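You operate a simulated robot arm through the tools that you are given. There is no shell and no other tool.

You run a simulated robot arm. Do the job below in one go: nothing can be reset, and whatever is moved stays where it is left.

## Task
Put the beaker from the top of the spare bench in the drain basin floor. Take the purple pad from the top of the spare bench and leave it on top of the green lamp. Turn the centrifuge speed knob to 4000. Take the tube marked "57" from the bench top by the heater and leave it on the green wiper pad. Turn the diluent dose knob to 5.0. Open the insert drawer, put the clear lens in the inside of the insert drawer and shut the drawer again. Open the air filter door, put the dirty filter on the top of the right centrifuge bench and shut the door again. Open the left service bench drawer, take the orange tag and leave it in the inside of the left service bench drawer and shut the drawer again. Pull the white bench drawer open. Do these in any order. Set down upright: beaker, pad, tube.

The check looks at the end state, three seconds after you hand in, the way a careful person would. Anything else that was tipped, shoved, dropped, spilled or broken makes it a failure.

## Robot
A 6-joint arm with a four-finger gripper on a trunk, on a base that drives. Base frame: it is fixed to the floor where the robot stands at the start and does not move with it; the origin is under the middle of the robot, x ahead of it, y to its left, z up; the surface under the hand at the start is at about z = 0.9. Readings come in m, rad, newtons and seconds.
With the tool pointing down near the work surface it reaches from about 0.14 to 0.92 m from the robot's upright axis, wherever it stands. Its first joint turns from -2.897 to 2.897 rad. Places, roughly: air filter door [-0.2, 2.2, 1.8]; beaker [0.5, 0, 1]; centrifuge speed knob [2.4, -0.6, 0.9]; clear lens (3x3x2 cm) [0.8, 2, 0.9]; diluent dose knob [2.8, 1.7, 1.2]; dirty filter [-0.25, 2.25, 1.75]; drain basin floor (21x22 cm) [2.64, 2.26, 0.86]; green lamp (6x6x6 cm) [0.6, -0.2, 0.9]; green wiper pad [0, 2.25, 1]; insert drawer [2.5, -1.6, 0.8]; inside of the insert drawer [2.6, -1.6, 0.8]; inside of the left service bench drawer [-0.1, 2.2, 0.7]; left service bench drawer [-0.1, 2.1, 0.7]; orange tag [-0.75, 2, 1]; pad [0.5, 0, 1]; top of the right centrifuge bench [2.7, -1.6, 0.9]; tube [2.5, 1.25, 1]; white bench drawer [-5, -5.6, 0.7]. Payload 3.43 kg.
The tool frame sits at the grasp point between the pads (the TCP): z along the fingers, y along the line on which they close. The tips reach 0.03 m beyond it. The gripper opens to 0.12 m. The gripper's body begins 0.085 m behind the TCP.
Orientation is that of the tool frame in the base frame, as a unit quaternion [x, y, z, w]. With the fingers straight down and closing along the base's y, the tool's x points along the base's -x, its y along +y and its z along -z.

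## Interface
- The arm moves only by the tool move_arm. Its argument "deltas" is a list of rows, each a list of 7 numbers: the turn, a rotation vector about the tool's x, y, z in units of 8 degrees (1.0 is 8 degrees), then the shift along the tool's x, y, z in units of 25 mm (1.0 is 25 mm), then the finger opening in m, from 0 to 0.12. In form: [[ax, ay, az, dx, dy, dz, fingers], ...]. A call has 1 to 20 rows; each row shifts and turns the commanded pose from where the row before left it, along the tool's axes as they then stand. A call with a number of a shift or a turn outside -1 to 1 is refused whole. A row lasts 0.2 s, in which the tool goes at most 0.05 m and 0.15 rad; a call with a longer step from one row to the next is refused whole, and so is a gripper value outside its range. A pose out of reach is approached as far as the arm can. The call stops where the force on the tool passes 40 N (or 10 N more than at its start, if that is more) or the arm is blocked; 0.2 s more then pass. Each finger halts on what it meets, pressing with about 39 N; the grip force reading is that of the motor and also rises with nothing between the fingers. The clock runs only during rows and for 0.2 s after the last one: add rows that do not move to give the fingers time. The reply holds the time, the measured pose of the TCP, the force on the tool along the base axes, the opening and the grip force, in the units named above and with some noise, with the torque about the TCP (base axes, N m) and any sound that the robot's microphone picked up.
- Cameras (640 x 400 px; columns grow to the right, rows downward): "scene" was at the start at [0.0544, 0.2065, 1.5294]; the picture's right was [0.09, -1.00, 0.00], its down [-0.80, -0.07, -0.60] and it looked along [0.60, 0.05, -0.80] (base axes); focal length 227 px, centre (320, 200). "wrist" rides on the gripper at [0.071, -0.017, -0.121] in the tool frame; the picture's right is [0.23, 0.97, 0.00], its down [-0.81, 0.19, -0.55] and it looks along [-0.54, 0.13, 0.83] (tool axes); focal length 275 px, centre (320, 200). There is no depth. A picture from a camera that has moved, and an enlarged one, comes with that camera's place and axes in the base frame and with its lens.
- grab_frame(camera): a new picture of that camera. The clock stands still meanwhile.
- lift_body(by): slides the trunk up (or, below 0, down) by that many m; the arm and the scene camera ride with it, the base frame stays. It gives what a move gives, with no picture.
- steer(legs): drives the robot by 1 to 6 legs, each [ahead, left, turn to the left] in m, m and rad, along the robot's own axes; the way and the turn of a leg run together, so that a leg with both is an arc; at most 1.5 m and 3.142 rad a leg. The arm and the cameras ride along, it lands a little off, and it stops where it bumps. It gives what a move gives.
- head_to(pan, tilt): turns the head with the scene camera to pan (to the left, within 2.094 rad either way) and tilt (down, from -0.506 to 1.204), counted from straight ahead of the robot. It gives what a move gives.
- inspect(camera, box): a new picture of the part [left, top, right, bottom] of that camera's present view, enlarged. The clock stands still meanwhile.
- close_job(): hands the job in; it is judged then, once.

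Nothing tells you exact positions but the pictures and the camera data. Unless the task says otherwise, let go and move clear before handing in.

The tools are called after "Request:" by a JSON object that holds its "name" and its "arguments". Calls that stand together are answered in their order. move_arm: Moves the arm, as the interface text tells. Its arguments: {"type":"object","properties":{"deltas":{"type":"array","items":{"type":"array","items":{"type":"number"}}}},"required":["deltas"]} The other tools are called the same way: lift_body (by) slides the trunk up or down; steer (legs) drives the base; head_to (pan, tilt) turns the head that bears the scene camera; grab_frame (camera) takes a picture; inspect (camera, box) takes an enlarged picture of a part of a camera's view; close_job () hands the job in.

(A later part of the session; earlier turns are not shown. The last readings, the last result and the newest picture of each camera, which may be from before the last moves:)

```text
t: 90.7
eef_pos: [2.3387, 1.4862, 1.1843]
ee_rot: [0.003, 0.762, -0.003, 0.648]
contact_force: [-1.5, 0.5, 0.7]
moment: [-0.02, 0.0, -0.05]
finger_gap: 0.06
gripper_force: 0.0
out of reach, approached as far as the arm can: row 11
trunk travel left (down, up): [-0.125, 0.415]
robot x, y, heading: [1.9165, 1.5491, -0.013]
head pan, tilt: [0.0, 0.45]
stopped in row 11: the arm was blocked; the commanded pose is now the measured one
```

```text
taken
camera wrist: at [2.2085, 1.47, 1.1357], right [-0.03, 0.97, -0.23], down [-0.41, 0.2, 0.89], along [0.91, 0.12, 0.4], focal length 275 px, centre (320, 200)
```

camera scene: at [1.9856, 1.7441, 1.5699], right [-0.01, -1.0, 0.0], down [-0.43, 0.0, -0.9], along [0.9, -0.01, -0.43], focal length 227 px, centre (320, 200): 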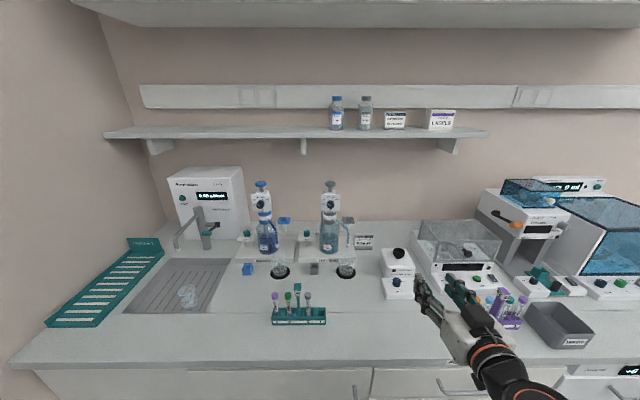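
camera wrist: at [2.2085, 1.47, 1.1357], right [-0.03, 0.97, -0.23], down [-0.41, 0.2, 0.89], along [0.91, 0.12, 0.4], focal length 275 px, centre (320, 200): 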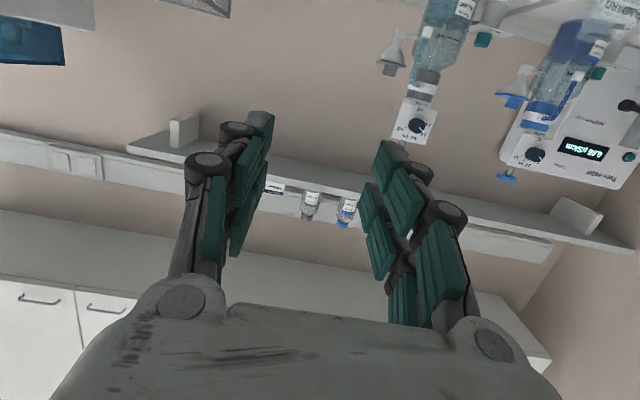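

The tool now points nearly forward. I'll move it to a standoff in front of the DILUENT knob, levelling it as I go.

Request:
{"name": "move_arm", "arguments": {"deltas": [[0, 0, 0, -0.16, 0.68, 0.99, 0.06], [0, 0, 0, -0.16, 0.68, 0.99, 0.06], [0, 0, 0, -0.16, 0.68, 0.99, 0.06], [0, 0, 0, -0.16, 0.68, 0.99, 0.06], [0, 0, 0, -0.16, 0.68, 0.99, 0.06], [0, 0, 0, -0.16, 0.68, 0.99, 0.06], [0, 0, 0, -0.16, 0.68, 0.99, 0.06], [0, 0, 0, -0.16, 0.68, 0.99, 0.06], [0, -0.4, 0, -0.16, 0.68, 0.99, 0.06], [0, -0.4, 0, -0.1, 0.68, 0.99, 0.06], [0, -0.35, 0, -0.05, 0.68, 0.99, 0.06], [0, 0, 0, 0, 0, 0, 0.06]]}}

Request:
{"name": "grab_frame", "arguments": {"camera": "scene"}}

Request:
{"name": "grab_frame", "arguments": {"camera": "wrist"}}

```text
t: 93.3
eef_pos: [2.6169, 1.6705, 1.1823]
ee_rot: [0.003, 0.708, -0.004, 0.706]
contact_force: [0.1, -0.7, -0.2]
moment: [-0.02, -0.02, 0.01]
finger_gap: 0.06
gripper_force: 0.0
trunk travel left (down, up): [-0.125, 0.415]
robot x, y, heading: [1.9108, 1.5444, -0.007]
head pan, tilt: [0.0, 0.45]
```

```text
taken
camera scene: at [1.9884, 1.7436, 1.5698], right [-0.01, -1.0, 0.0], down [-0.44, 0.0, -0.9], along [0.9, -0.01, -0.44], focal length 227 px, centre (320, 200)
```

scene: 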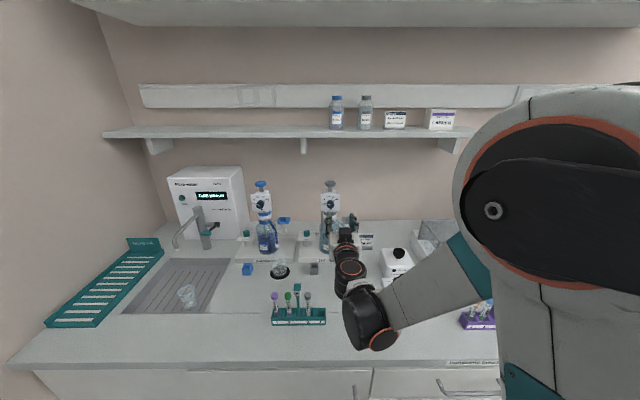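

```text
taken
camera wrist: at [2.4964, 1.6543, 1.1124], right [0.01, 0.97, -0.23], down [-0.55, 0.2, 0.81], along [0.84, 0.12, 0.54], focal length 275 px, centre (320, 200)
```

wrist: 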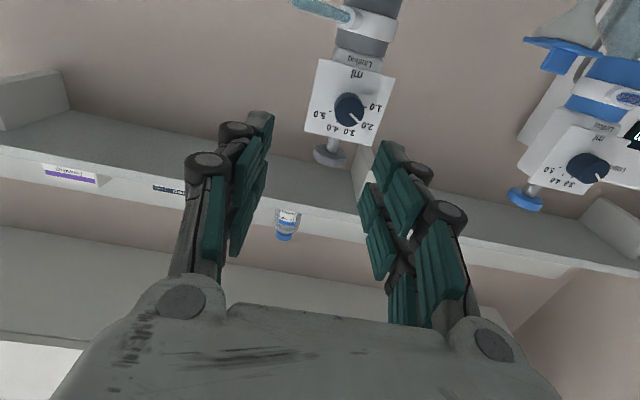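

Request:
{"name": "inspect", "arguments": {"camera": "wrist", "box": [290, 40, 410, 170]}}

Request:
{"name": "inspect", "arguments": {"camera": "scene", "box": [300, 170, 380, 280]}}

```text
3.08 times, centred on (350, 105) of wrist
camera zoom: at [2.4964, 1.6543, 1.1124], right [0.01, 0.97, -0.23], down [-0.55, 0.2, 0.81], along [0.84, 0.12, 0.54], focal length 847 px, centre (228, 492)
```

zoom: 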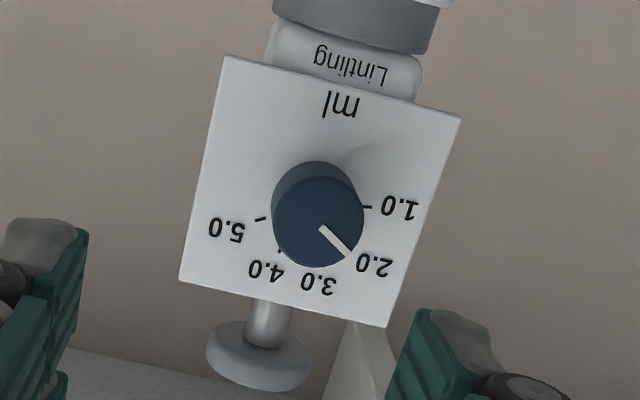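

```text
3.64 times, centred on (340, 225) of scene
camera zoom: at [1.9884, 1.7436, 1.5698], right [-0.01, -1.0, 0.0], down [-0.44, 0.0, -0.9], along [0.9, -0.01, -0.44], focal length 825 px, centre (247, 109)
```

zoom: 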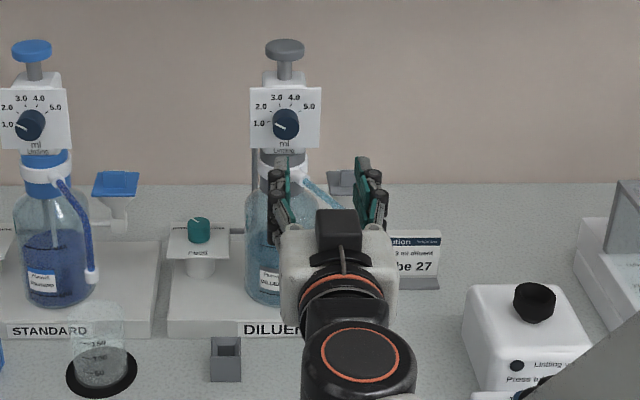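

The dial plate is now clear: the pointer is at 2.0 and must turn about 105° clockwise to 5.0. The knob face centre is at (2.752, 1.695, 1.179). I'll line up in front of it and pre-turn the hand the other way.

Request:
{"name": "move_arm", "arguments": {"deltas": [[0, 0, 0, 0.08, 0.49, 0.86, 0.06], [0, 0, 0, 0.07, 0.49, 0.86, 0.06], [0, 0, -0.98, 0, 0, 0, 0.06], [0, 0, -0.98, 0, 0, 0, 0.06], [0, 0, -0.98, 0, 0, 0, 0.06], [0, 0, -0.98, 0, 0, 0, 0.06], [0, 0, -0.98, 0, 0, 0, 0.06], [0, 0, -0.98, 0, 0, 0, 0.06], [0, 0, -0.98, 0, 0, 0, 0.06], [0, 0, 0, 0, 0, 0, 0.06]]}}

Request:
{"name": "grab_frame", "arguments": {"camera": "wrist"}}

Request:
{"name": "inspect", "arguments": {"camera": "scene", "box": [300, 170, 380, 280]}}

```text
t: 95.5
eef_pos: [2.6605, 1.6948, 1.1797]
ee_rot: [-0.326, 0.63, -0.328, 0.625]
contact_force: [0.2, 0.0, 0.5]
moment: [0.01, -0.02, 0.02]
finger_gap: 0.0597
gripper_force: 0.0
trunk travel left (down, up): [-0.125, 0.415]
robot x, y, heading: [1.9141, 1.5437, -0.007]
head pan, tilt: [0.0, 0.45]
```

```text
taken
camera wrist: at [2.5398, 1.6272, 1.1538], right [0.0, 0.37, -0.93], down [-0.55, 0.78, 0.31], along [0.84, 0.51, 0.2], focal length 275 px, centre (320, 200)
```

wrist: 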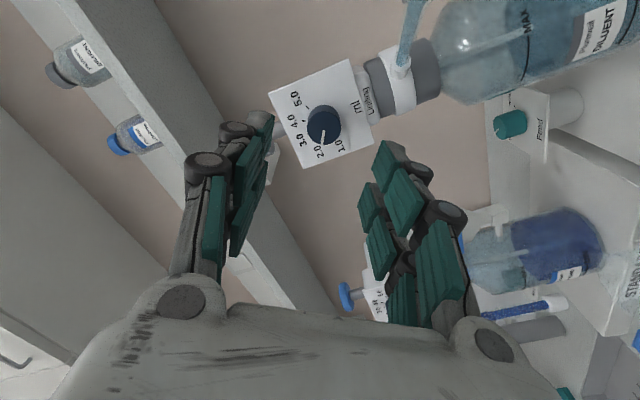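

```text
3.64 times, centred on (340, 225) of scene
camera zoom: at [1.9881, 1.7433, 1.5698], right [-0.01, -1.0, 0.0], down [-0.44, 0.0, -0.9], along [0.9, -0.01, -0.44], focal length 825 px, centre (247, 109)
```

zoom: 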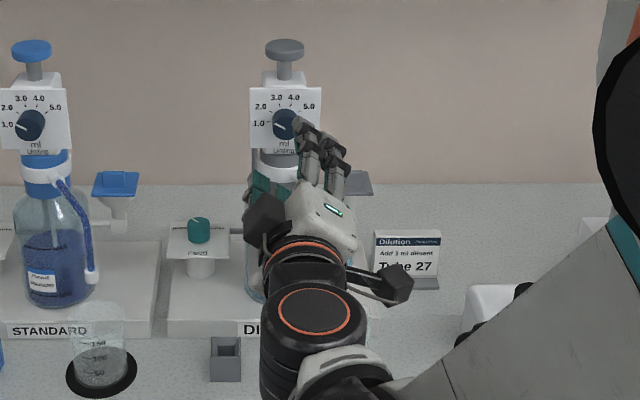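

Aligned with the knob axis. I'll advance in steps.

Request:
{"name": "move_arm", "arguments": {"deltas": [[0, 0, 0, 0, 0, 0.7, 0.06], [0, 0, 0, 0, 0, 0.7, 0.06], [0, 0, 0, 0, 0, 0.6, 0.06], [0, 0, 0, 0, 0, 0, 0.06]]}}

Request:
{"name": "inspect", "arguments": {"camera": "wrist", "box": [220, 50, 440, 270]}}

Request:
{"name": "inspect", "arguments": {"camera": "scene", "box": [310, 170, 370, 230]}}

```text
t: 96.5
eef_pos: [2.7111, 1.6936, 1.178]
ee_rot: [-0.323, 0.63, -0.328, 0.625]
contact_force: [-0.1, 0.5, -0.2]
moment: [0.02, 0.02, -0.01]
finger_gap: 0.0602
gripper_force: 0.1
trunk travel left (down, up): [-0.125, 0.415]
robot x, y, heading: [1.9162, 1.5461, -0.01]
head pan, tilt: [0.0, 0.45]
```

```text
1.82 times, centred on (330, 160) of wrist
camera zoom: at [2.5901, 1.6271, 1.1531], right [0.0, 0.37, -0.93], down [-0.55, 0.78, 0.31], along [0.84, 0.51, 0.2], focal length 500 px, centre (302, 273)
```

zoom: 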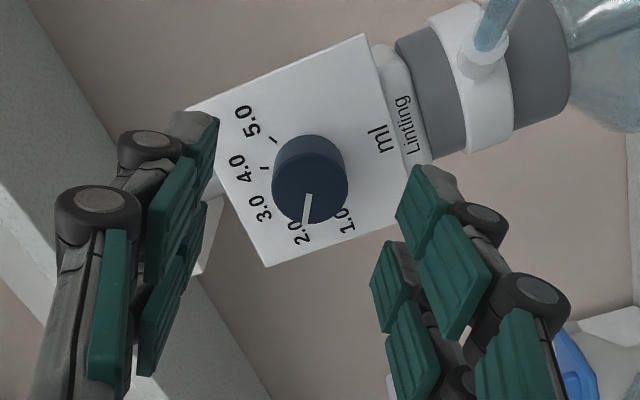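

```text
6.67 times, centred on (340, 200) of scene
camera zoom: at [1.9883, 1.7433, 1.5698], right [-0.01, -1.0, 0.0], down [-0.44, 0.0, -0.9], along [0.9, -0.01, -0.44], focal length 1513 px, centre (187, 200)
```

zoom: 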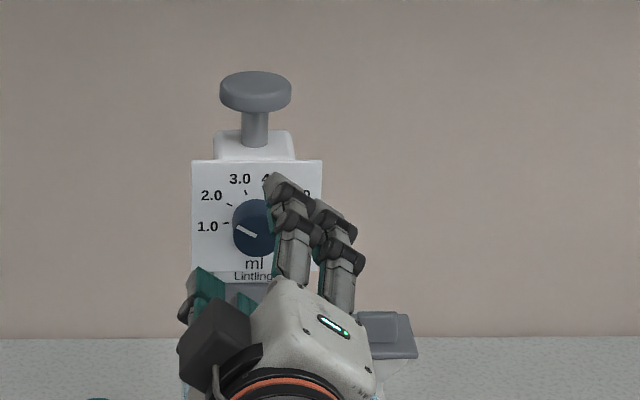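

Well centred; the plate is near x = 2.77, so tips at 2.765 are as deep as I should go. I'll advance the last 24 mm and watch the force.

Request:
{"name": "move_arm", "arguments": {"deltas": [[0, 0, 0, 0, 0, 0.4, 0.06], [0, 0, 0, 0, 0, 0.3, 0.06], [0, 0, 0, 0, 0, 0.2, 0.06], [0, 0, 0, 0, 0, 0, 0.06]]}}

Request:
{"name": "inspect", "arguments": {"camera": "wrist", "box": [220, 50, 440, 270]}}

```text
t: 97.5
eef_pos: [2.7332, 1.6955, 1.1787]
ee_rot: [-0.325, 0.63, -0.327, 0.625]
contact_force: [0.0, 0.9, -0.7]
moment: [0.01, -0.01, 0.0]
finger_gap: 0.0602
gripper_force: 0.0
trunk travel left (down, up): [-0.125, 0.415]
robot x, y, heading: [1.9157, 1.5459, -0.008]
head pan, tilt: [0.0, 0.45]
```

```text
1.82 times, centred on (330, 160) of wrist
camera zoom: at [2.6124, 1.6269, 1.1534], right [0.0, 0.37, -0.93], down [-0.55, 0.78, 0.31], along [0.84, 0.51, 0.2], focal length 500 px, centre (302, 273)
```

zoom: 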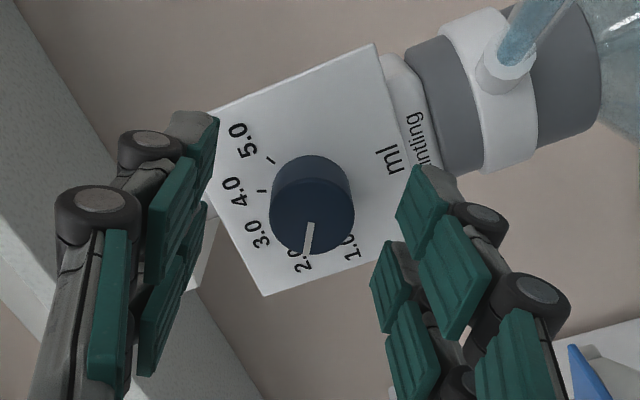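

Request:
{"name": "move_arm", "arguments": {"deltas": [[0, 0, 0, 0, 0, 0, 0.04], [0, 0, 0, 0, 0, 0, 0.03], [0, 0, 0, 0, 0, 0, 0.022], [0, 0, 0, 0, 0, 0, 0.022], [0, 0, 0, 0, 0, 0, 0.022]]}}

Request:
{"name": "inspect", "arguments": {"camera": "wrist", "box": [220, 50, 440, 270]}}

```text
t: 98.7
eef_pos: [2.7346, 1.6952, 1.1776]
ee_rot: [-0.324, 0.63, -0.327, 0.625]
contact_force: [-4.5, 5.1, -13.1]
moment: [-0.01, 0.44, 0.19]
finger_gap: 0.03
gripper_force: 7.0
trunk travel left (down, up): [-0.125, 0.415]
robot x, y, heading: [1.9142, 1.5444, -0.01]
head pan, tilt: [0.0, 0.45]
```

```text
1.82 times, centred on (330, 160) of wrist
camera zoom: at [2.6127, 1.628, 1.1528], right [0.0, 0.37, -0.93], down [-0.55, 0.78, 0.31], along [0.84, 0.51, 0.2], focal length 500 px, centre (302, 273)
```

zoom: 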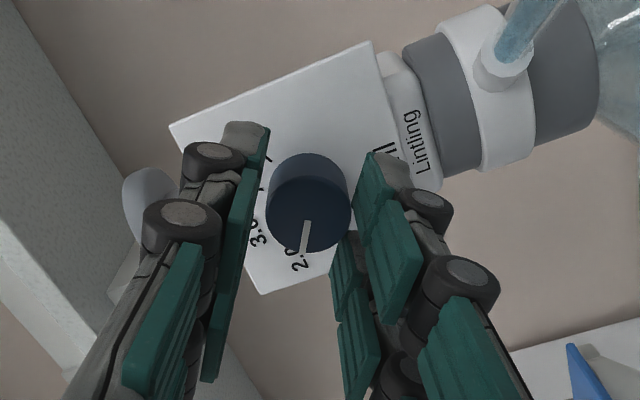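

One finger touched first, so I'll shift 2 mm along the closing line to centre on the knob, then finish closing.

Request:
{"name": "move_arm", "arguments": {"deltas": [[0, 0, 0, 0, 0.1, 0, 0.034], [0, 0, 0, 0, 0, 0, 0.03], [0, 0, 0, 0, 0, 0, 0.026], [0, 0, 0, 0, 0, 0, 0.022], [0, 0, 0, 0, 0, 0, 0.022], [0, 0, 0, 0, 0, 0, 0.022]]}}

Request:
{"name": "inspect", "arguments": {"camera": "wrist", "box": [220, 50, 440, 270]}}

Request:
{"name": "inspect", "arguments": {"camera": "scene", "box": [300, 170, 380, 280]}}

```text
t: 100.1
eef_pos: [2.733, 1.6978, 1.1758]
ee_rot: [-0.325, 0.63, -0.327, 0.625]
contact_force: [0.7, 1.6, -2.0]
moment: [0.01, -0.01, 0.22]
finger_gap: 0.0257
gripper_force: 45.5
trunk travel left (down, up): [-0.125, 0.415]
robot x, y, heading: [1.9176, 1.5446, -0.01]
head pan, tilt: [0.0, 0.45]
```

```text
1.82 times, centred on (330, 160) of wrist
camera zoom: at [2.6124, 1.6291, 1.1507], right [0.0, 0.37, -0.93], down [-0.55, 0.78, 0.31], along [0.84, 0.51, 0.2], focal length 500 px, centre (302, 273)
```

zoom: 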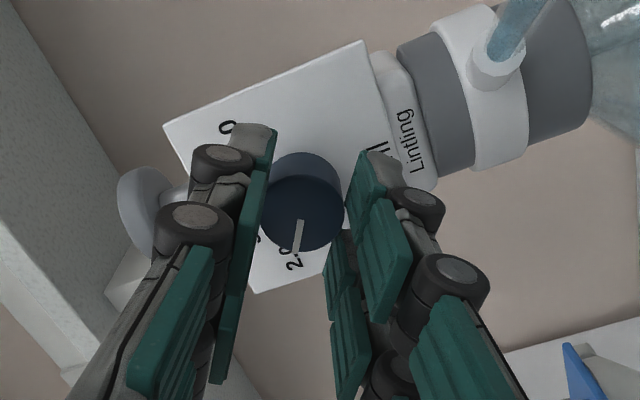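

```text
3.64 times, centred on (340, 225) of scene
camera zoom: at [1.9885, 1.7437, 1.5698], right [-0.01, -1.0, 0.0], down [-0.44, 0.0, -0.9], along [0.9, -0.01, -0.44], focal length 825 px, centre (247, 109)
```

zoom: 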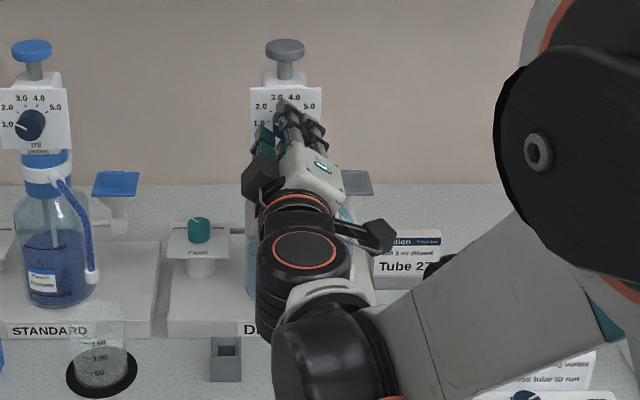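

Gripped at 26 mm. I'll start turning clockwise in small portions and watch the force and the pointer.

Request:
{"name": "move_arm", "arguments": {"deltas": [[0, 0, 0.6, 0, 0, 0, 0.022], [0, 0, 0.6, 0, 0, 0, 0.022], [0, 0, 0.6, 0, 0, 0, 0.022], [0, 0, 0.6, 0, 0, 0, 0.022], [0, 0, 0.6, 0, 0, 0, 0.022], [0, 0, 0, 0, 0, 0, 0.022]]}}

Request:
{"name": "inspect", "arguments": {"camera": "wrist", "box": [220, 50, 440, 270]}}

```text
t: 101.5
eef_pos: [2.7328, 1.6955, 1.176]
ee_rot: [-0.187, 0.684, -0.19, 0.68]
contact_force: [-14.4, 3.0, -20.5]
moment: [-0.01, 0.37, 0.14]
finger_gap: 0.0254
gripper_force: 44.7
trunk travel left (down, up): [-0.125, 0.415]
robot x, y, heading: [1.9133, 1.5475, -0.007]
head pan, tilt: [0.0, 0.45]
```

```text
1.82 times, centred on (330, 160) of wrist
camera zoom: at [2.6124, 1.6462, 1.1253], right [0.0, 0.72, -0.7], down [-0.55, 0.58, 0.6], along [0.84, 0.38, 0.39], focal length 500 px, centre (302, 273)
```

zoom: 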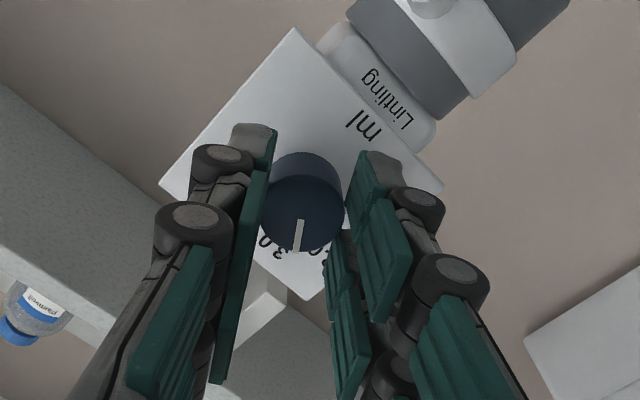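

The knob turns with the hand. Some side force has built up, so I'll relax toward it by about 2 mm and carry on turning.

Request:
{"name": "move_arm", "arguments": {"deltas": [[0, 0, 0, 0.07, 0.04, -0.08, 0.022], [0, 0, 0.6, 0, 0, 0, 0.022], [0, 0, 0.6, 0, 0, 0, 0.022], [0, 0, 0.6, 0, 0, 0, 0.022], [0, 0, 0.6, 0, 0, 0, 0.022], [0, 0, 0, 0, 0, 0, 0.022]]}}

```text
t: 102.2
eef_pos: [2.7334, 1.6963, 1.1765]
ee_rot: [-0.153, 0.691, -0.157, 0.688]
contact_force: [5.1, 2.4, 10.3]
moment: [0.02, 0.17, 0.0]
finger_gap: 0.0255
gripper_force: 44.8
trunk travel left (down, up): [-0.125, 0.415]
robot x, y, heading: [1.9155, 1.545, -0.008]
head pan, tilt: [0.0, 0.45]
stopped in row 3: the force on the tool passed its limit at 42 N (the readings are from after the stop); the commanded pose is now the measured one
```

The force spiked on that portion. I'll look again before continuing more slowly.

Request:
{"name": "inspect", "arguments": {"camera": "wrist", "box": [220, 50, 440, 270]}}

Request:
{"name": "move_arm", "arguments": {"deltas": [[0, 0, 0.3, 0, 0, 0, 0.022], [0, 0, 0, 0, 0, 0, 0.022]]}}

Request:
{"name": "move_arm", "arguments": {"deltas": [[0, 0, 0.3, 0, 0, 0, 0.022], [0, 0, 0.3, 0, 0, 0, 0.022], [0, 0, 0, 0, 0, 0, 0.022]]}}

```text
1.82 times, centred on (330, 160) of wrist
camera zoom: at [2.6125, 1.6514, 1.1203], right [0.0, 0.78, -0.62], down [-0.55, 0.52, 0.65], along [0.84, 0.34, 0.43], focal length 500 px, centre (302, 273)
```

zoom: 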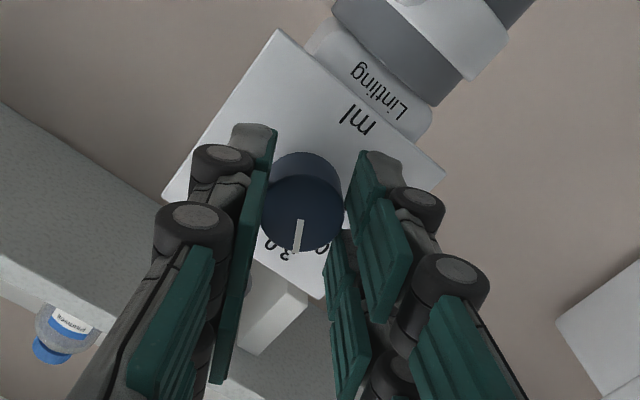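

```text
t: 102.8
eef_pos: [2.7326, 1.696, 1.1761]
ee_rot: [-0.138, 0.694, -0.142, 0.692]
contact_force: [14.6, 5.1, 22.0]
moment: [0.04, -0.56, 0.16]
finger_gap: 0.0259
gripper_force: 45.3
trunk travel left (down, up): [-0.125, 0.415]
robot x, y, heading: [1.9171, 1.5452, -0.007]
head pan, tilt: [0.0, 0.45]
```

```text
t: 103.5
eef_pos: [2.7335, 1.6958, 1.1749]
ee_rot: [-0.109, 0.7, -0.113, 0.697]
contact_force: [22.3, 9.7, 31.7]
moment: [0.0, -0.68, 0.2]
finger_gap: 0.0255
gripper_force: 45.3
trunk travel left (down, up): [-0.125, 0.415]
robot x, y, heading: [1.9171, 1.5435, -0.009]
head pan, tilt: [0.0, 0.45]
```

The side force is back, so I'll follow it up and forward by a couple of millimetres, then check.

Request:
{"name": "move_arm", "arguments": {"deltas": [[0, 0, 0, -0.1, 0.01, 0.06, 0.022], [0, 0, 0, 0, 0, 0, 0.022]]}}

Request:
{"name": "inspect", "arguments": {"camera": "wrist", "box": [220, 50, 440, 270]}}

Request:
{"name": "inspect", "arguments": {"camera": "scene", "box": [300, 170, 380, 280]}}

```text
t: 104.2
eef_pos: [2.7331, 1.6966, 1.1759]
ee_rot: [-0.108, 0.7, -0.114, 0.696]
contact_force: [-22.6, -0.7, -29.9]
moment: [0.03, 0.8, -0.08]
finger_gap: 0.0254
gripper_force: 44.5
trunk travel left (down, up): [-0.125, 0.415]
robot x, y, heading: [1.9166, 1.5426, -0.007]
head pan, tilt: [0.0, 0.45]
```

```text
1.82 times, centred on (330, 160) of wrist
camera zoom: at [2.6125, 1.6595, 1.1154], right [0.0, 0.85, -0.52], down [-0.55, 0.44, 0.71], along [0.84, 0.28, 0.47], focal length 500 px, centre (302, 273)
```

zoom: 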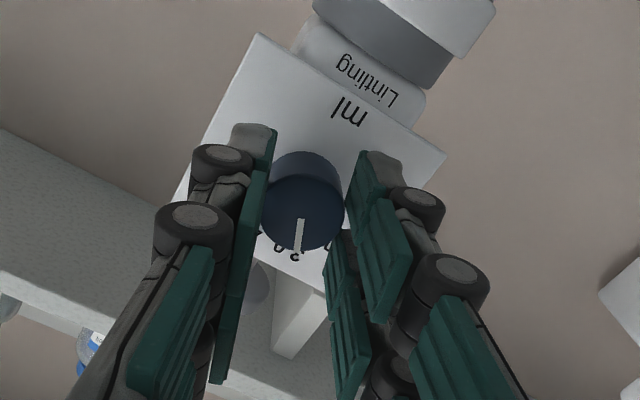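

```text
3.64 times, centred on (340, 225) of scene
camera zoom: at [1.9882, 1.7437, 1.5693], right [-0.01, -1.0, 0.0], down [-0.44, 0.0, -0.9], along [0.9, -0.01, -0.44], focal length 825 px, centre (247, 109)
```

zoom: 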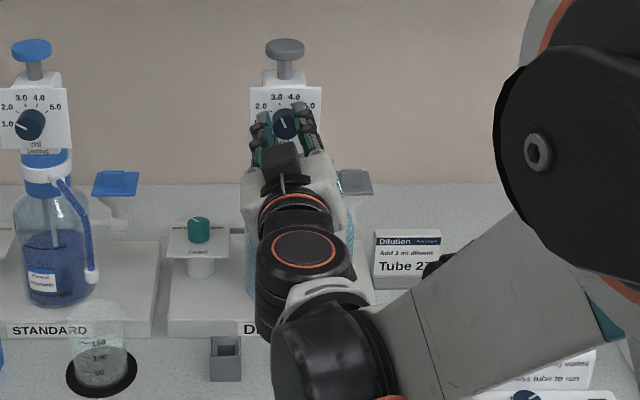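

The grip is stiff, about 25 N per mm, so I'll take back half of that correction and proceed with small turns.

Request:
{"name": "move_arm", "arguments": {"deltas": [[0, 0, 0, 0.047, 0.015, -0.03, 0.022], [0, 0, 0, 0, 0, 0, 0.022]]}}

Request:
{"name": "move_arm", "arguments": {"deltas": [[0, 0, 0.4, 0, 0, 0, 0.022], [0, 0, 0.4, 0, 0, 0, 0.022], [0, 0, 0, 0, 0, 0, 0.022]]}}

```text
t: 104.8
eef_pos: [2.7334, 1.6962, 1.1763]
ee_rot: [-0.109, 0.7, -0.112, 0.697]
contact_force: [-21.8, -1.4, -23.7]
moment: [0.01, 1.04, -0.27]
finger_gap: 0.0253
gripper_force: 45.2
trunk travel left (down, up): [-0.125, 0.415]
robot x, y, heading: [1.9172, 1.5457, -0.005]
head pan, tilt: [0.0, 0.45]
```

```text
t: 105.5
eef_pos: [2.7333, 1.6973, 1.176]
ee_rot: [-0.069, 0.705, -0.073, 0.702]
contact_force: [-21.8, -0.4, -23.8]
moment: [0.01, 0.56, 0.01]
finger_gap: 0.0254
gripper_force: 45.2
trunk travel left (down, up): [-0.125, 0.415]
robot x, y, heading: [1.9157, 1.5439, -0.007]
head pan, tilt: [0.0, 0.45]
```

Request:
{"name": "move_arm", "arguments": {"deltas": [[0, 0, 0, 0.035, 0, -0.06, 0.022], [0, 0, 0, 0, 0, 0, 0.022]]}}

Request:
{"name": "move_arm", "arguments": {"deltas": [[0, 0, 0.5, 0, 0, 0, 0.022], [0, 0, 0.5, 0, 0, 0, 0.022], [0, 0, 0, 0, 0, 0, 0.022]]}}

```text
t: 106.2
eef_pos: [2.7337, 1.6968, 1.1755]
ee_rot: [-0.07, 0.705, -0.075, 0.702]
contact_force: [10.7, 4.6, 16.6]
moment: [-0.02, -0.12, 0.08]
finger_gap: 0.0254
gripper_force: 45.2
trunk travel left (down, up): [-0.125, 0.415]
robot x, y, heading: [1.9143, 1.5408, -0.008]
head pan, tilt: [0.0, 0.45]
```

```text
t: 107.0
eef_pos: [2.7331, 1.6964, 1.1772]
ee_rot: [-0.02, 0.708, -0.025, 0.706]
contact_force: [24.5, 4.9, 29.3]
moment: [0.0, -0.79, 0.11]
finger_gap: 0.0254
gripper_force: 45.1
trunk travel left (down, up): [-0.125, 0.415]
robot x, y, heading: [1.9104, 1.5454, -0.01]
head pan, tilt: [0.0, 0.45]
```

Request:
{"name": "move_arm", "arguments": {"deltas": [[0, 0, 0, -0.025, 0, 0.04, 0.022], [0, 0, 0.3, 0, 0, 0, 0.022], [0, 0, 0.3, 0, 0, 0, 0.022], [0, 0, 0, 0, 0, 0, 0.022]]}}

Request:
{"name": "inspect", "arguments": {"camera": "scene", "box": [310, 170, 370, 230]}}

```text
t: 108.0
eef_pos: [2.7339, 1.6969, 1.1769]
ee_rot: [0.009, 0.708, 0.005, 0.706]
contact_force: [12.7, 2.8, 13.4]
moment: [0.02, -0.05, 0.11]
finger_gap: 0.0255
gripper_force: 45.4
trunk travel left (down, up): [-0.125, 0.415]
robot x, y, heading: [1.9127, 1.5441, -0.01]
head pan, tilt: [0.0, 0.45]
```

```text
6.67 times, centred on (340, 200) of scene
camera zoom: at [1.9889, 1.7435, 1.5698], right [-0.01, -1.0, 0.0], down [-0.44, 0.0, -0.9], along [0.9, -0.01, -0.44], focal length 1513 px, centre (187, 200)
```

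zoom: 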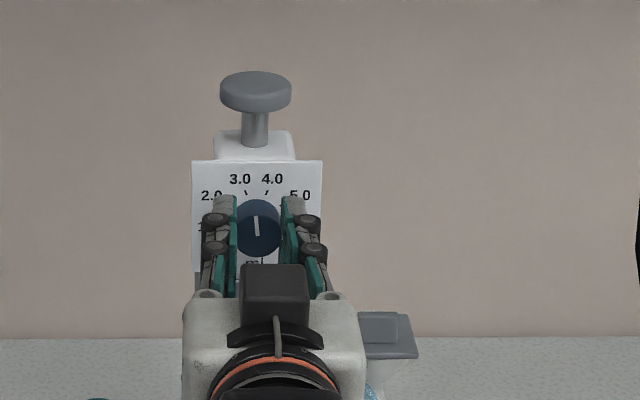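

The pointer follows the hand and now stands about upright. I need roughly 51° more, so I'll continue in small portions.

Request:
{"name": "move_arm", "arguments": {"deltas": [[0, 0, 0, -0.01, 0, 0.02, 0.022], [0, 0, 0.35, 0, 0, 0, 0.022], [0, 0, 0.35, 0, 0, 0, 0.022], [0, 0, 0.3, 0, 0, 0, 0.022], [0, 0, 0, 0, 0, 0, 0.022]]}}

Request:
{"name": "move_arm", "arguments": {"deltas": [[0, 0, 0.35, 0, 0, 0, 0.022], [0, 0, 0.35, 0, 0, 0, 0.022], [0, 0, 0, 0, 0, 0, 0.022]]}}

```text
t: 109.2
eef_pos: [2.7346, 1.6967, 1.1765]
ee_rot: [0.058, 0.706, 0.054, 0.704]
contact_force: [-16.2, -2.8, -16.9]
moment: [0.01, 0.37, -0.13]
finger_gap: 0.0255
gripper_force: 45.6
trunk travel left (down, up): [-0.125, 0.415]
robot x, y, heading: [1.9135, 1.5392, -0.006]
head pan, tilt: [0.0, 0.45]
```

```text
t: 110.0
eef_pos: [2.7331, 1.6965, 1.1757]
ee_rot: [0.093, 0.702, 0.089, 0.7]
contact_force: [-18.4, -2.3, -20.8]
moment: [-0.01, 0.63, -0.11]
finger_gap: 0.0253
gripper_force: 45.2
trunk travel left (down, up): [-0.125, 0.415]
robot x, y, heading: [1.9134, 1.5401, -0.01]
head pan, tilt: [0.0, 0.45]
```

Request:
{"name": "move_arm", "arguments": {"deltas": [[0, 0, 0, 0.015, -0.005, -0.03, 0.022], [0, 0, 0.35, 0, 0, 0, 0.022], [0, 0, 0.35, 0, 0, 0, 0.022], [0, 0, 0.35, 0, 0, 0, 0.022], [0, 0, 0, 0, 0, 0, 0.022]]}}

Request:
{"name": "move_arm", "arguments": {"deltas": [[0, 0, 0.35, 0, 0, 0, 0.022], [0, 0, 0.35, 0, 0, 0, 0.022], [0, 0, 0, 0, 0, 0, 0.022]]}}

```text
t: 111.2
eef_pos: [2.7342, 1.6962, 1.1761]
ee_rot: [0.145, 0.693, 0.14, 0.692]
contact_force: [14.4, 1.0, 21.4]
moment: [0.0, -0.56, 0.11]
finger_gap: 0.0254
gripper_force: 45.5
trunk travel left (down, up): [-0.125, 0.415]
robot x, y, heading: [1.915, 1.543, -0.007]
head pan, tilt: [0.0, 0.45]
```

```text
t: 112.0
eef_pos: [2.7336, 1.6967, 1.1751]
ee_rot: [0.178, 0.685, 0.174, 0.684]
contact_force: [17.5, 1.8, 22.4]
moment: [-0.03, -0.39, 0.21]
finger_gap: 0.0251
gripper_force: 45.0
trunk travel left (down, up): [-0.125, 0.415]
robot x, y, heading: [1.9127, 1.5452, -0.011]
head pan, tilt: [0.0, 0.45]
```

Request:
{"name": "move_arm", "arguments": {"deltas": [[0, 0, 0, -0.015, 0.008, 0.025, 0.022], [0, 0, 0.35, 0, 0, 0, 0.022], [0, 0, 0.35, 0, 0, 0, 0.022], [0, 0, 0.35, 0, 0, 0, 0.022], [0, 0, 0, 0, 0, 0, 0.022]]}}

Request:
{"name": "move_arm", "arguments": {"deltas": [[0, 0, 0.35, 0, 0, 0, 0.022], [0, 0, 0.35, 0, 0, 0, 0.022], [0, 0, 0.35, 0, 0, 0, 0.022], [0, 0, 0, 0, 0, 0, 0.022]]}}

Request:
{"name": "inspect", "arguments": {"camera": "wrist", "box": [220, 50, 440, 270]}}

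Request:
{"name": "inspect", "arguments": {"camera": "scene", "box": [310, 170, 370, 230]}}

```text
t: 113.2
eef_pos: [2.7337, 1.6969, 1.1768]
ee_rot: [0.228, 0.671, 0.223, 0.67]
contact_force: [1.3, -1.1, -3.0]
moment: [-0.01, 0.43, 0.37]
finger_gap: 0.0254
gripper_force: 44.8
trunk travel left (down, up): [-0.125, 0.415]
robot x, y, heading: [1.9162, 1.5444, -0.008]
head pan, tilt: [0.0, 0.45]
```

```text
t: 114.2
eef_pos: [2.7339, 1.6964, 1.1752]
ee_rot: [0.277, 0.652, 0.271, 0.652]
contact_force: [0.8, -0.7, -1.8]
moment: [0.02, 0.35, 0.54]
finger_gap: 0.0251
gripper_force: 44.9
trunk travel left (down, up): [-0.125, 0.415]
robot x, y, heading: [1.9165, 1.5447, -0.011]
head pan, tilt: [0.0, 0.45]
```

```text
1.82 times, centred on (330, 160) of wrist
camera zoom: at [2.6131, 1.7367, 1.116], right [0.01, 0.85, 0.53], down [-0.55, -0.44, 0.71], along [0.83, -0.3, 0.46], focal length 500 px, centre (302, 273)
```

zoom: 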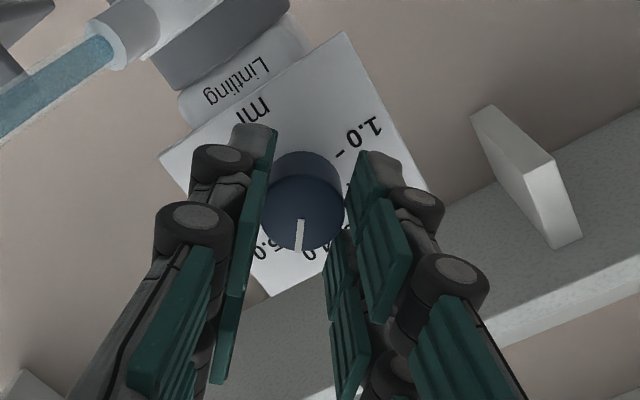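

```text
6.67 times, centred on (340, 200) of scene
camera zoom: at [1.9891, 1.7433, 1.5699], right [-0.01, -1.0, 0.0], down [-0.44, 0.0, -0.9], along [0.9, -0.01, -0.44], focal length 1513 px, centre (187, 200)
```

zoom: 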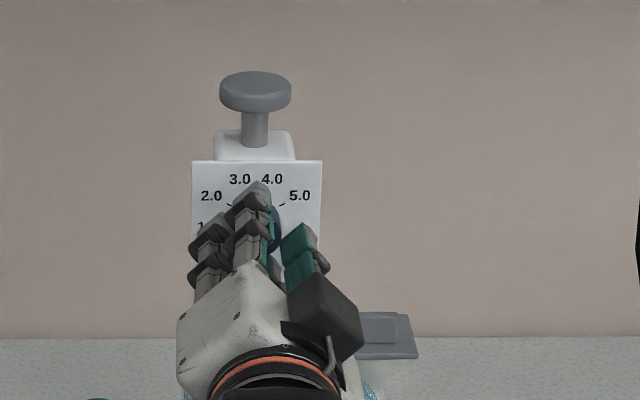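

Request:
{"name": "move_arm", "arguments": {"deltas": [[0, 0, 0.35, 0, 0, 0, 0.022], [0, 0, 0.35, 0, 0, 0, 0.022], [0, 0, 0, 0, 0, 0, 0.022]]}}

Request:
{"name": "move_arm", "arguments": {"deltas": [[0, 0, 0, 0, 0, 0, 0.03], [0, 0, 0, 0, 0, 0, 0.045], [0, 0, 0, 0, 0, 0, 0.06], [0, 0, 0, 0, 0, -0.4, 0.06], [0, 0, 0, 0, 0, -0.8, 0.06], [0, 0, 0, 0, 0, -1, 0.06], [0, 0, 0, 0, 0, -1, 0.06], [0, 0, 0, 0, 0, 0, 0.06]]}}

Request:
{"name": "inspect", "arguments": {"camera": "wrist", "box": [260, 40, 440, 180]}}

Request:
{"name": "inspect", "arguments": {"camera": "scene", "box": [310, 170, 370, 230]}}

```text
t: 115.0
eef_pos: [2.7328, 1.6966, 1.1749]
ee_rot: [0.309, 0.637, 0.304, 0.637]
contact_force: [0.6, -1.2, -0.2]
moment: [0.03, 0.2, 0.39]
finger_gap: 0.0253
gripper_force: 44.6
trunk travel left (down, up): [-0.125, 0.415]
robot x, y, heading: [1.9131, 1.5454, -0.009]
head pan, tilt: [0.0, 0.45]
```

```text
t: 116.8
eef_pos: [2.6537, 1.6956, 1.1764]
ee_rot: [0.308, 0.637, 0.304, 0.638]
contact_force: [0.2, -0.2, 1.1]
moment: [0.0, -0.01, 0.03]
finger_gap: 0.0603
gripper_force: 0.1
trunk travel left (down, up): [-0.125, 0.415]
robot x, y, heading: [1.912, 1.5443, -0.012]
head pan, tilt: [0.0, 0.45]
```

```text
2.86 times, centred on (350, 110) of wrist
camera zoom: at [2.5334, 1.7412, 1.1204], right [0.01, 0.79, 0.61], down [-0.55, -0.51, 0.66], along [0.83, -0.34, 0.43], focal length 786 px, centre (234, 457)
```

zoom: 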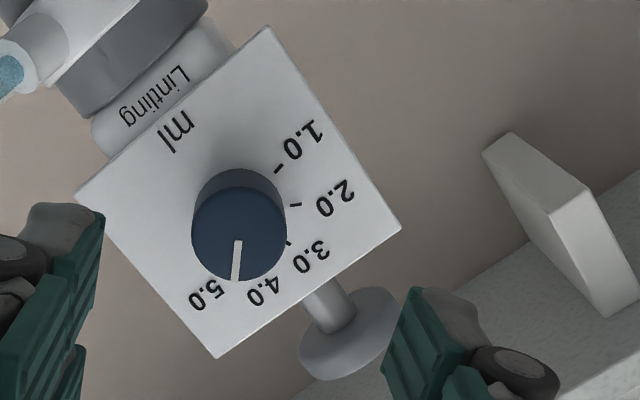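

```text
6.67 times, centred on (340, 200) of scene
camera zoom: at [1.9883, 1.7434, 1.5698], right [-0.01, -1.0, 0.0], down [-0.44, 0.0, -0.9], along [0.9, -0.01, -0.44], focal length 1513 px, centre (187, 200)
```

zoom: 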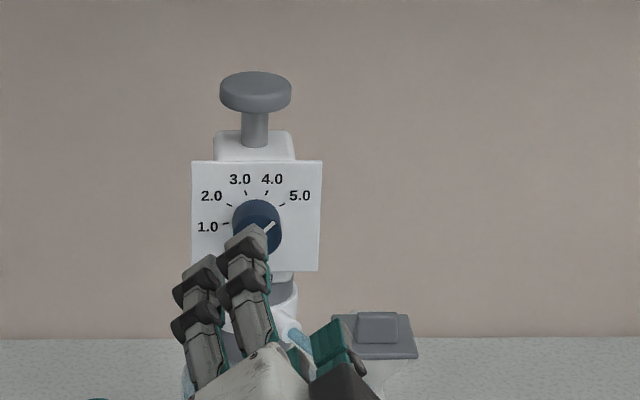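

Fitting the tick marks gives 40° spacing with 5.0 at +60°, while the pointer is now at about +46°. I'll grip the knob again and turn it about 14° more.

Request:
{"name": "move_arm", "arguments": {"deltas": [[0, 0, 0, 0, 0, 1, 0.06], [0, 0, 0, 0, 0, 1, 0.06], [0, 0, 0, 0, 0, 0.7, 0.06], [0, 0, 0, 0, 0, 0.5, 0.06], [0, 0, 0, 0, 0, 0, 0.045], [0, 0, 0, 0, 0, 0, 0.032], [0, 0, 0, 0, 0, 0, 0.022], [0, 0, 0, 0, 0, 0, 0.022], [0, 0, 0, 0, 0, 0, 0.022]]}}

Request:
{"name": "move_arm", "arguments": {"deltas": [[0, 0, 0.35, 0, 0, 0, 0.022], [0, 0, 0.35, 0, 0, 0, 0.022], [0, 0, 0.35, 0, 0, 0, 0.022], [0, 0, 0, 0, 0, 0, 0.022]]}}

```text
t: 118.8
eef_pos: [2.7346, 1.6969, 1.1753]
ee_rot: [0.309, 0.638, 0.303, 0.637]
contact_force: [-1.5, -2.1, -6.6]
moment: [0.01, 0.07, -0.15]
finger_gap: 0.0255
gripper_force: 45.1
trunk travel left (down, up): [-0.125, 0.415]
robot x, y, heading: [1.9133, 1.5421, -0.007]
head pan, tilt: [0.0, 0.45]
```

```text
t: 119.8
eef_pos: [2.7345, 1.6968, 1.1773]
ee_rot: [0.355, 0.614, 0.348, 0.613]
contact_force: [-3.6, -3.2, -16.3]
moment: [0.02, 0.66, 0.55]
finger_gap: 0.0253
gripper_force: 44.8
trunk travel left (down, up): [-0.125, 0.415]
robot x, y, heading: [1.9106, 1.5447, -0.007]
head pan, tilt: [0.0, 0.45]
```

Request:
{"name": "move_arm", "arguments": {"deltas": [[0, 0, 0.35, 0, 0, 0, 0.022], [0, 0, 0.3, 0, 0, 0, 0.022], [0, 0, 0, 0, 0, 0, 0.022]]}}

Request:
{"name": "move_arm", "arguments": {"deltas": [[0, 0, 0, 0, 0, 0, 0.03], [0, 0, 0, 0, 0, 0, 0.045], [0, 0, 0, 0, 0, 0, 0.06], [0, 0, 0, 0, 0, -0.4, 0.06], [0, 0, 0, 0, 0, -0.8, 0.06], [0, 0, 0, 0, 0, -1, 0.06], [0, 0, 0, 0, 0, -1, 0.06], [0, 0, 0, 0, 0, -1, 0.06], [0, 0, 0, 0, 0, 0, 0.06]]}}

Request:
{"name": "inspect", "arguments": {"camera": "wrist", "box": [260, 40, 440, 180]}}

Request:
{"name": "inspect", "arguments": {"camera": "scene", "box": [320, 180, 350, 210]}}

```text
t: 120.5
eef_pos: [2.7339, 1.6972, 1.1755]
ee_rot: [0.382, 0.596, 0.377, 0.597]
contact_force: [-5.8, -4.3, -15.2]
moment: [0.06, 0.59, 0.43]
finger_gap: 0.0256
gripper_force: 45.5
trunk travel left (down, up): [-0.125, 0.415]
robot x, y, heading: [1.9124, 1.5422, -0.01]
head pan, tilt: [0.0, 0.45]
```

```text
t: 122.5
eef_pos: [2.6291, 1.6967, 1.177]
ee_rot: [0.382, 0.596, 0.376, 0.597]
contact_force: [-0.8, -0.8, 0.1]
moment: [0.01, 0.0, -0.02]
finger_gap: 0.06
gripper_force: 0.1
trunk travel left (down, up): [-0.125, 0.415]
robot x, y, heading: [1.9133, 1.5414, -0.011]
head pan, tilt: [0.0, 0.45]
```

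```text
2.86 times, centred on (350, 110) of wrist
camera zoom: at [2.5089, 1.7552, 1.1329], right [0.01, 0.62, 0.78], down [-0.56, -0.65, 0.52], along [0.83, -0.44, 0.34], focal length 786 px, centre (234, 457)
```

zoom: 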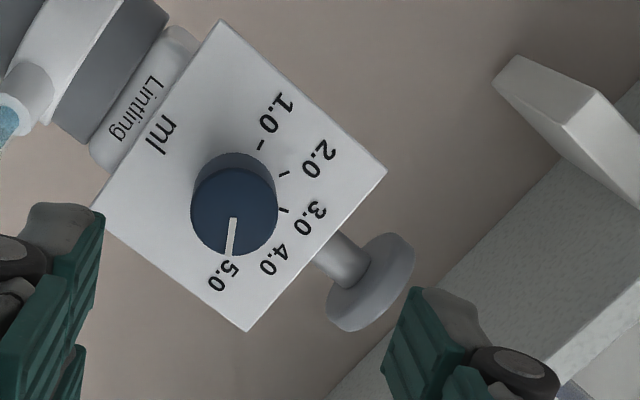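

```text
13.33 times, centred on (335, 195) of scene
camera zoom: at [1.9883, 1.7434, 1.5698], right [-0.01, -1.0, 0.0], down [-0.44, 0.0, -0.9], along [0.9, -0.01, -0.44], focal length 3025 px, centre (120, 267)
```

zoom: 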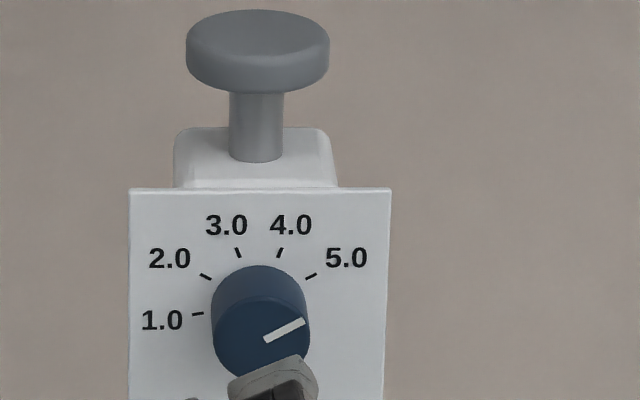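

The pointer now sits on the 5.0 mark, so the diluent dose is done. I'll pull back, untwist, and then look for tube 57.

Request:
{"name": "move_arm", "arguments": {"deltas": [[0, 0, 0, 0, 0, -1, 0.06], [0, 0, 0, 0, 0, -1, 0.06], [0, 0, 0, 0, 0, -1, 0.06], [0, 0, 0, 0, 0, -1, 0.06], [0, 0, 0, 0, 0, -1, 0.06], [0, 0, 0, 0, 0, -1, 0.06], [0, 0, -0.91, 0, 0, -0.6, 0.06], [0, 0, -0.91, 0, 0, -0.6, 0.06], [0, 0, -0.91, 0, 0, -0.6, 0.06], [0, 0, -0.91, 0, 0, -0.6, 0.06], [0, 0, -0.91, 0, 0, -0.4, 0.06], [0, 0, -0.91, 0, 0, 0, 0.06], [0, 0, -0.91, 0, 0, 0, 0.06], [0, 0, -0.91, 0, 0, 0, 0.06], [0, 0, -0.91, 0, 0, 0, 0.06], [0, 0, 0, 0, 0, 0, 0.06]]}}

Request:
{"name": "grab_frame", "arguments": {"camera": "scene"}}

Request:
{"name": "grab_frame", "arguments": {"camera": "wrist"}}

```text
t: 126.0
eef_pos: [2.4079, 1.6985, 1.1781]
ee_rot: [-0.003, 0.708, -0.007, 0.706]
contact_force: [-0.7, -0.2, 0.4]
moment: [0.01, 0.06, 0.01]
finger_gap: 0.06
gripper_force: 0.0
trunk travel left (down, up): [-0.125, 0.415]
robot x, y, heading: [1.911, 1.5421, -0.009]
head pan, tilt: [0.0, 0.45]
```

```text
taken
camera scene: at [1.983, 1.7105, 1.5754], right [-0.36, -0.93, 0.0], down [-0.35, 0.14, -0.92], along [0.86, -0.34, -0.38], focal length 227 px, centre (320, 200)
```

scene: 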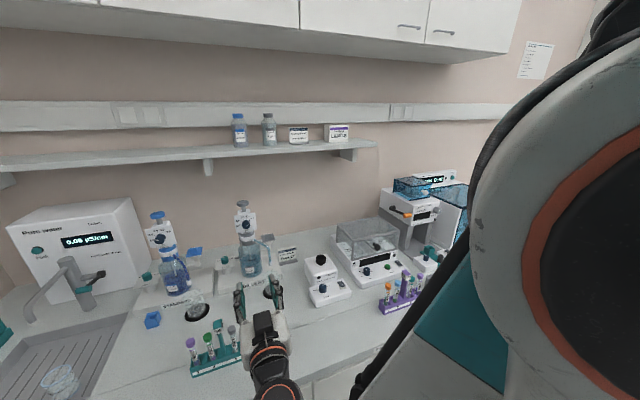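

```text
taken
camera wrist: at [2.2875, 1.6813, 1.1079], right [0.01, 0.97, -0.24], down [-0.55, 0.21, 0.81], along [0.84, 0.13, 0.53], focal length 275 px, centre (320, 200)
```

wrist: 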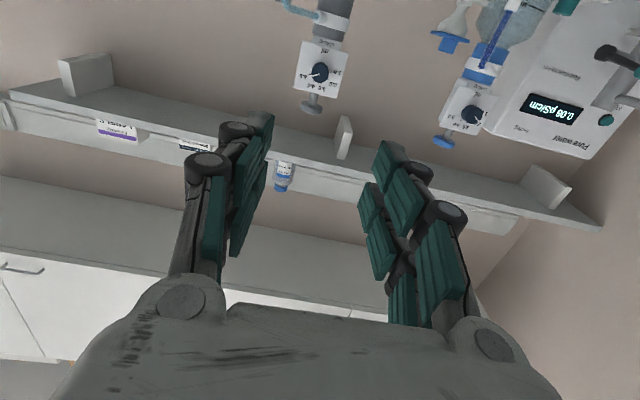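

I'll point the tool down again and draw the arm in so I can see the bench to the right.

Request:
{"name": "move_arm", "arguments": {"deltas": [[0, 0.9375, 0, 0, 0, 0, 0.06], [0, 0.9375, 0, 0, 0, 0, 0.06], [0, 0.9375, 0, 0, 0, 0, 0.06], [0, 0.9375, 0, 0, 0, 0, 0.06], [0, 0.9375, 0, 0, 0, 0, 0.06], [0, 0.9375, 0, 0, 0, 0, 0.06], [0, 0.9375, 0, 0, 0, 0, 0.06], [0, 0.9375, 0, 0, 0, 0, 0.06], [0, 0.9375, 0, 0, 0, 0, 0.06], [0, 0.9375, 0, 0, 0, 0, 0.06], [0, 0.9375, 0, 0, 0, 0, 0.06], [0, 0.9375, 0, 0, 0, 0, 0.06], [0, 0, 0, 0, 0, 0, 0.06]]}}

Request:
{"name": "grab_frame", "arguments": {"camera": "scene"}}

Request:
{"name": "grab_frame", "arguments": {"camera": "wrist"}}

```text
t: 128.8
eef_pos: [2.4086, 1.6993, 1.1769]
ee_rot: [0.003, 1.0, -0.006, -0.002]
contact_force: [0.3, -0.4, -0.5]
moment: [0.0, 0.03, 0.03]
finger_gap: 0.0602
gripper_force: 0.0
trunk travel left (down, up): [-0.125, 0.415]
robot x, y, heading: [1.9129, 1.5462, -0.006]
head pan, tilt: [0.0, 0.45]
```

```text
taken
camera scene: at [1.9887, 1.7493, 1.57], right [0.06, -1.0, 0.0], down [-0.43, -0.02, -0.9], along [0.9, 0.05, -0.43], focal length 227 px, centre (320, 200)
```

scene: 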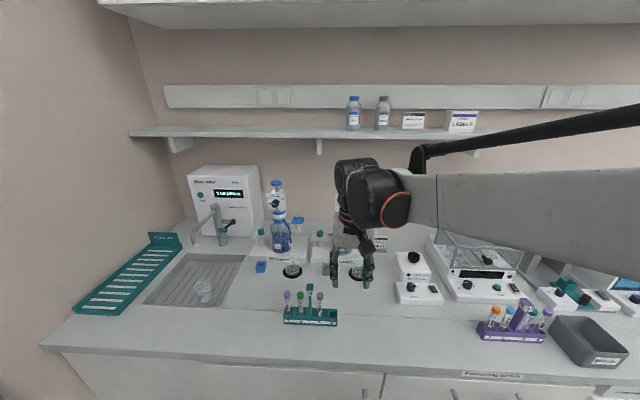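

```text
taken
camera wrist: at [2.3382, 1.6837, 1.3], right [-0.22, 0.97, -0.01], down [0.81, 0.19, 0.55], along [0.53, 0.11, -0.84], focal length 275 px, centre (320, 200)
```

wrist: 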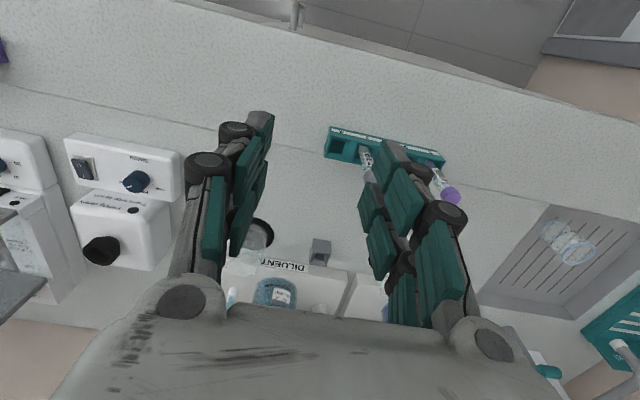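

A purple rack with several tubes is near (2.48, 1.19). I'll zoom in to read the labels.

Request:
{"name": "inspect", "arguments": {"camera": "scene", "box": [460, 260, 640, 380]}}

Request:
{"name": "inspect", "arguments": {"camera": "scene", "box": [475, 290, 560, 350]}}

Request:
{"name": "inspect", "arguments": {"camera": "scene", "box": [270, 270, 350, 340]}}

```text
3.33 times, centred on (550, 320) of scene
camera zoom: at [1.9887, 1.7493, 1.57], right [0.06, -1.0, 0.0], down [-0.43, -0.02, -0.9], along [0.9, 0.05, -0.43], focal length 756 px, centre (-447, -200)
```

zoom: 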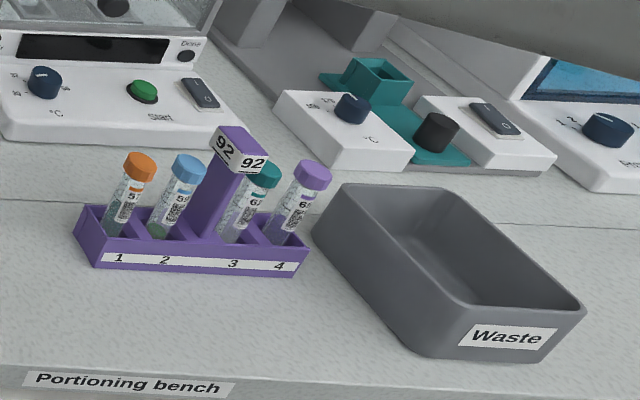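

```text
6.67 times, centred on (518, 320) of scene
camera zoom: at [1.9887, 1.7493, 1.57], right [0.06, -1.0, 0.0], down [-0.43, -0.02, -0.9], along [0.9, 0.05, -0.43], focal length 1513 px, centre (-997, -600)
```

zoom: 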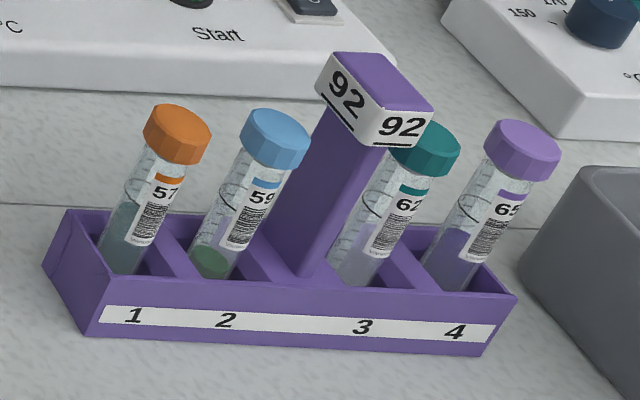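

```text
5.71 times, centred on (310, 305) of scene
camera zoom: at [1.9887, 1.7493, 1.57], right [0.06, -1.0, 0.0], down [-0.43, -0.02, -0.9], along [0.9, 0.05, -0.43], focal length 1296 px, centre (377, -400)
```

zoom: 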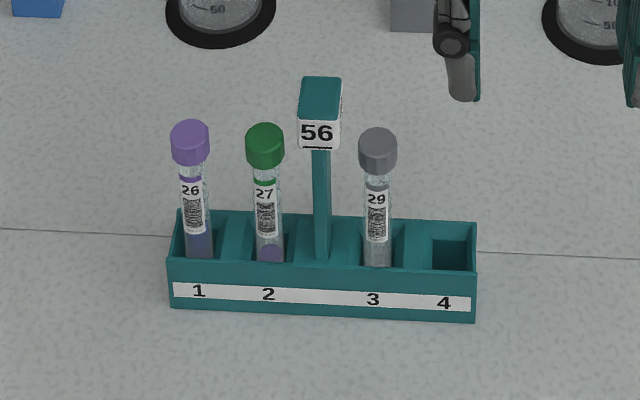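

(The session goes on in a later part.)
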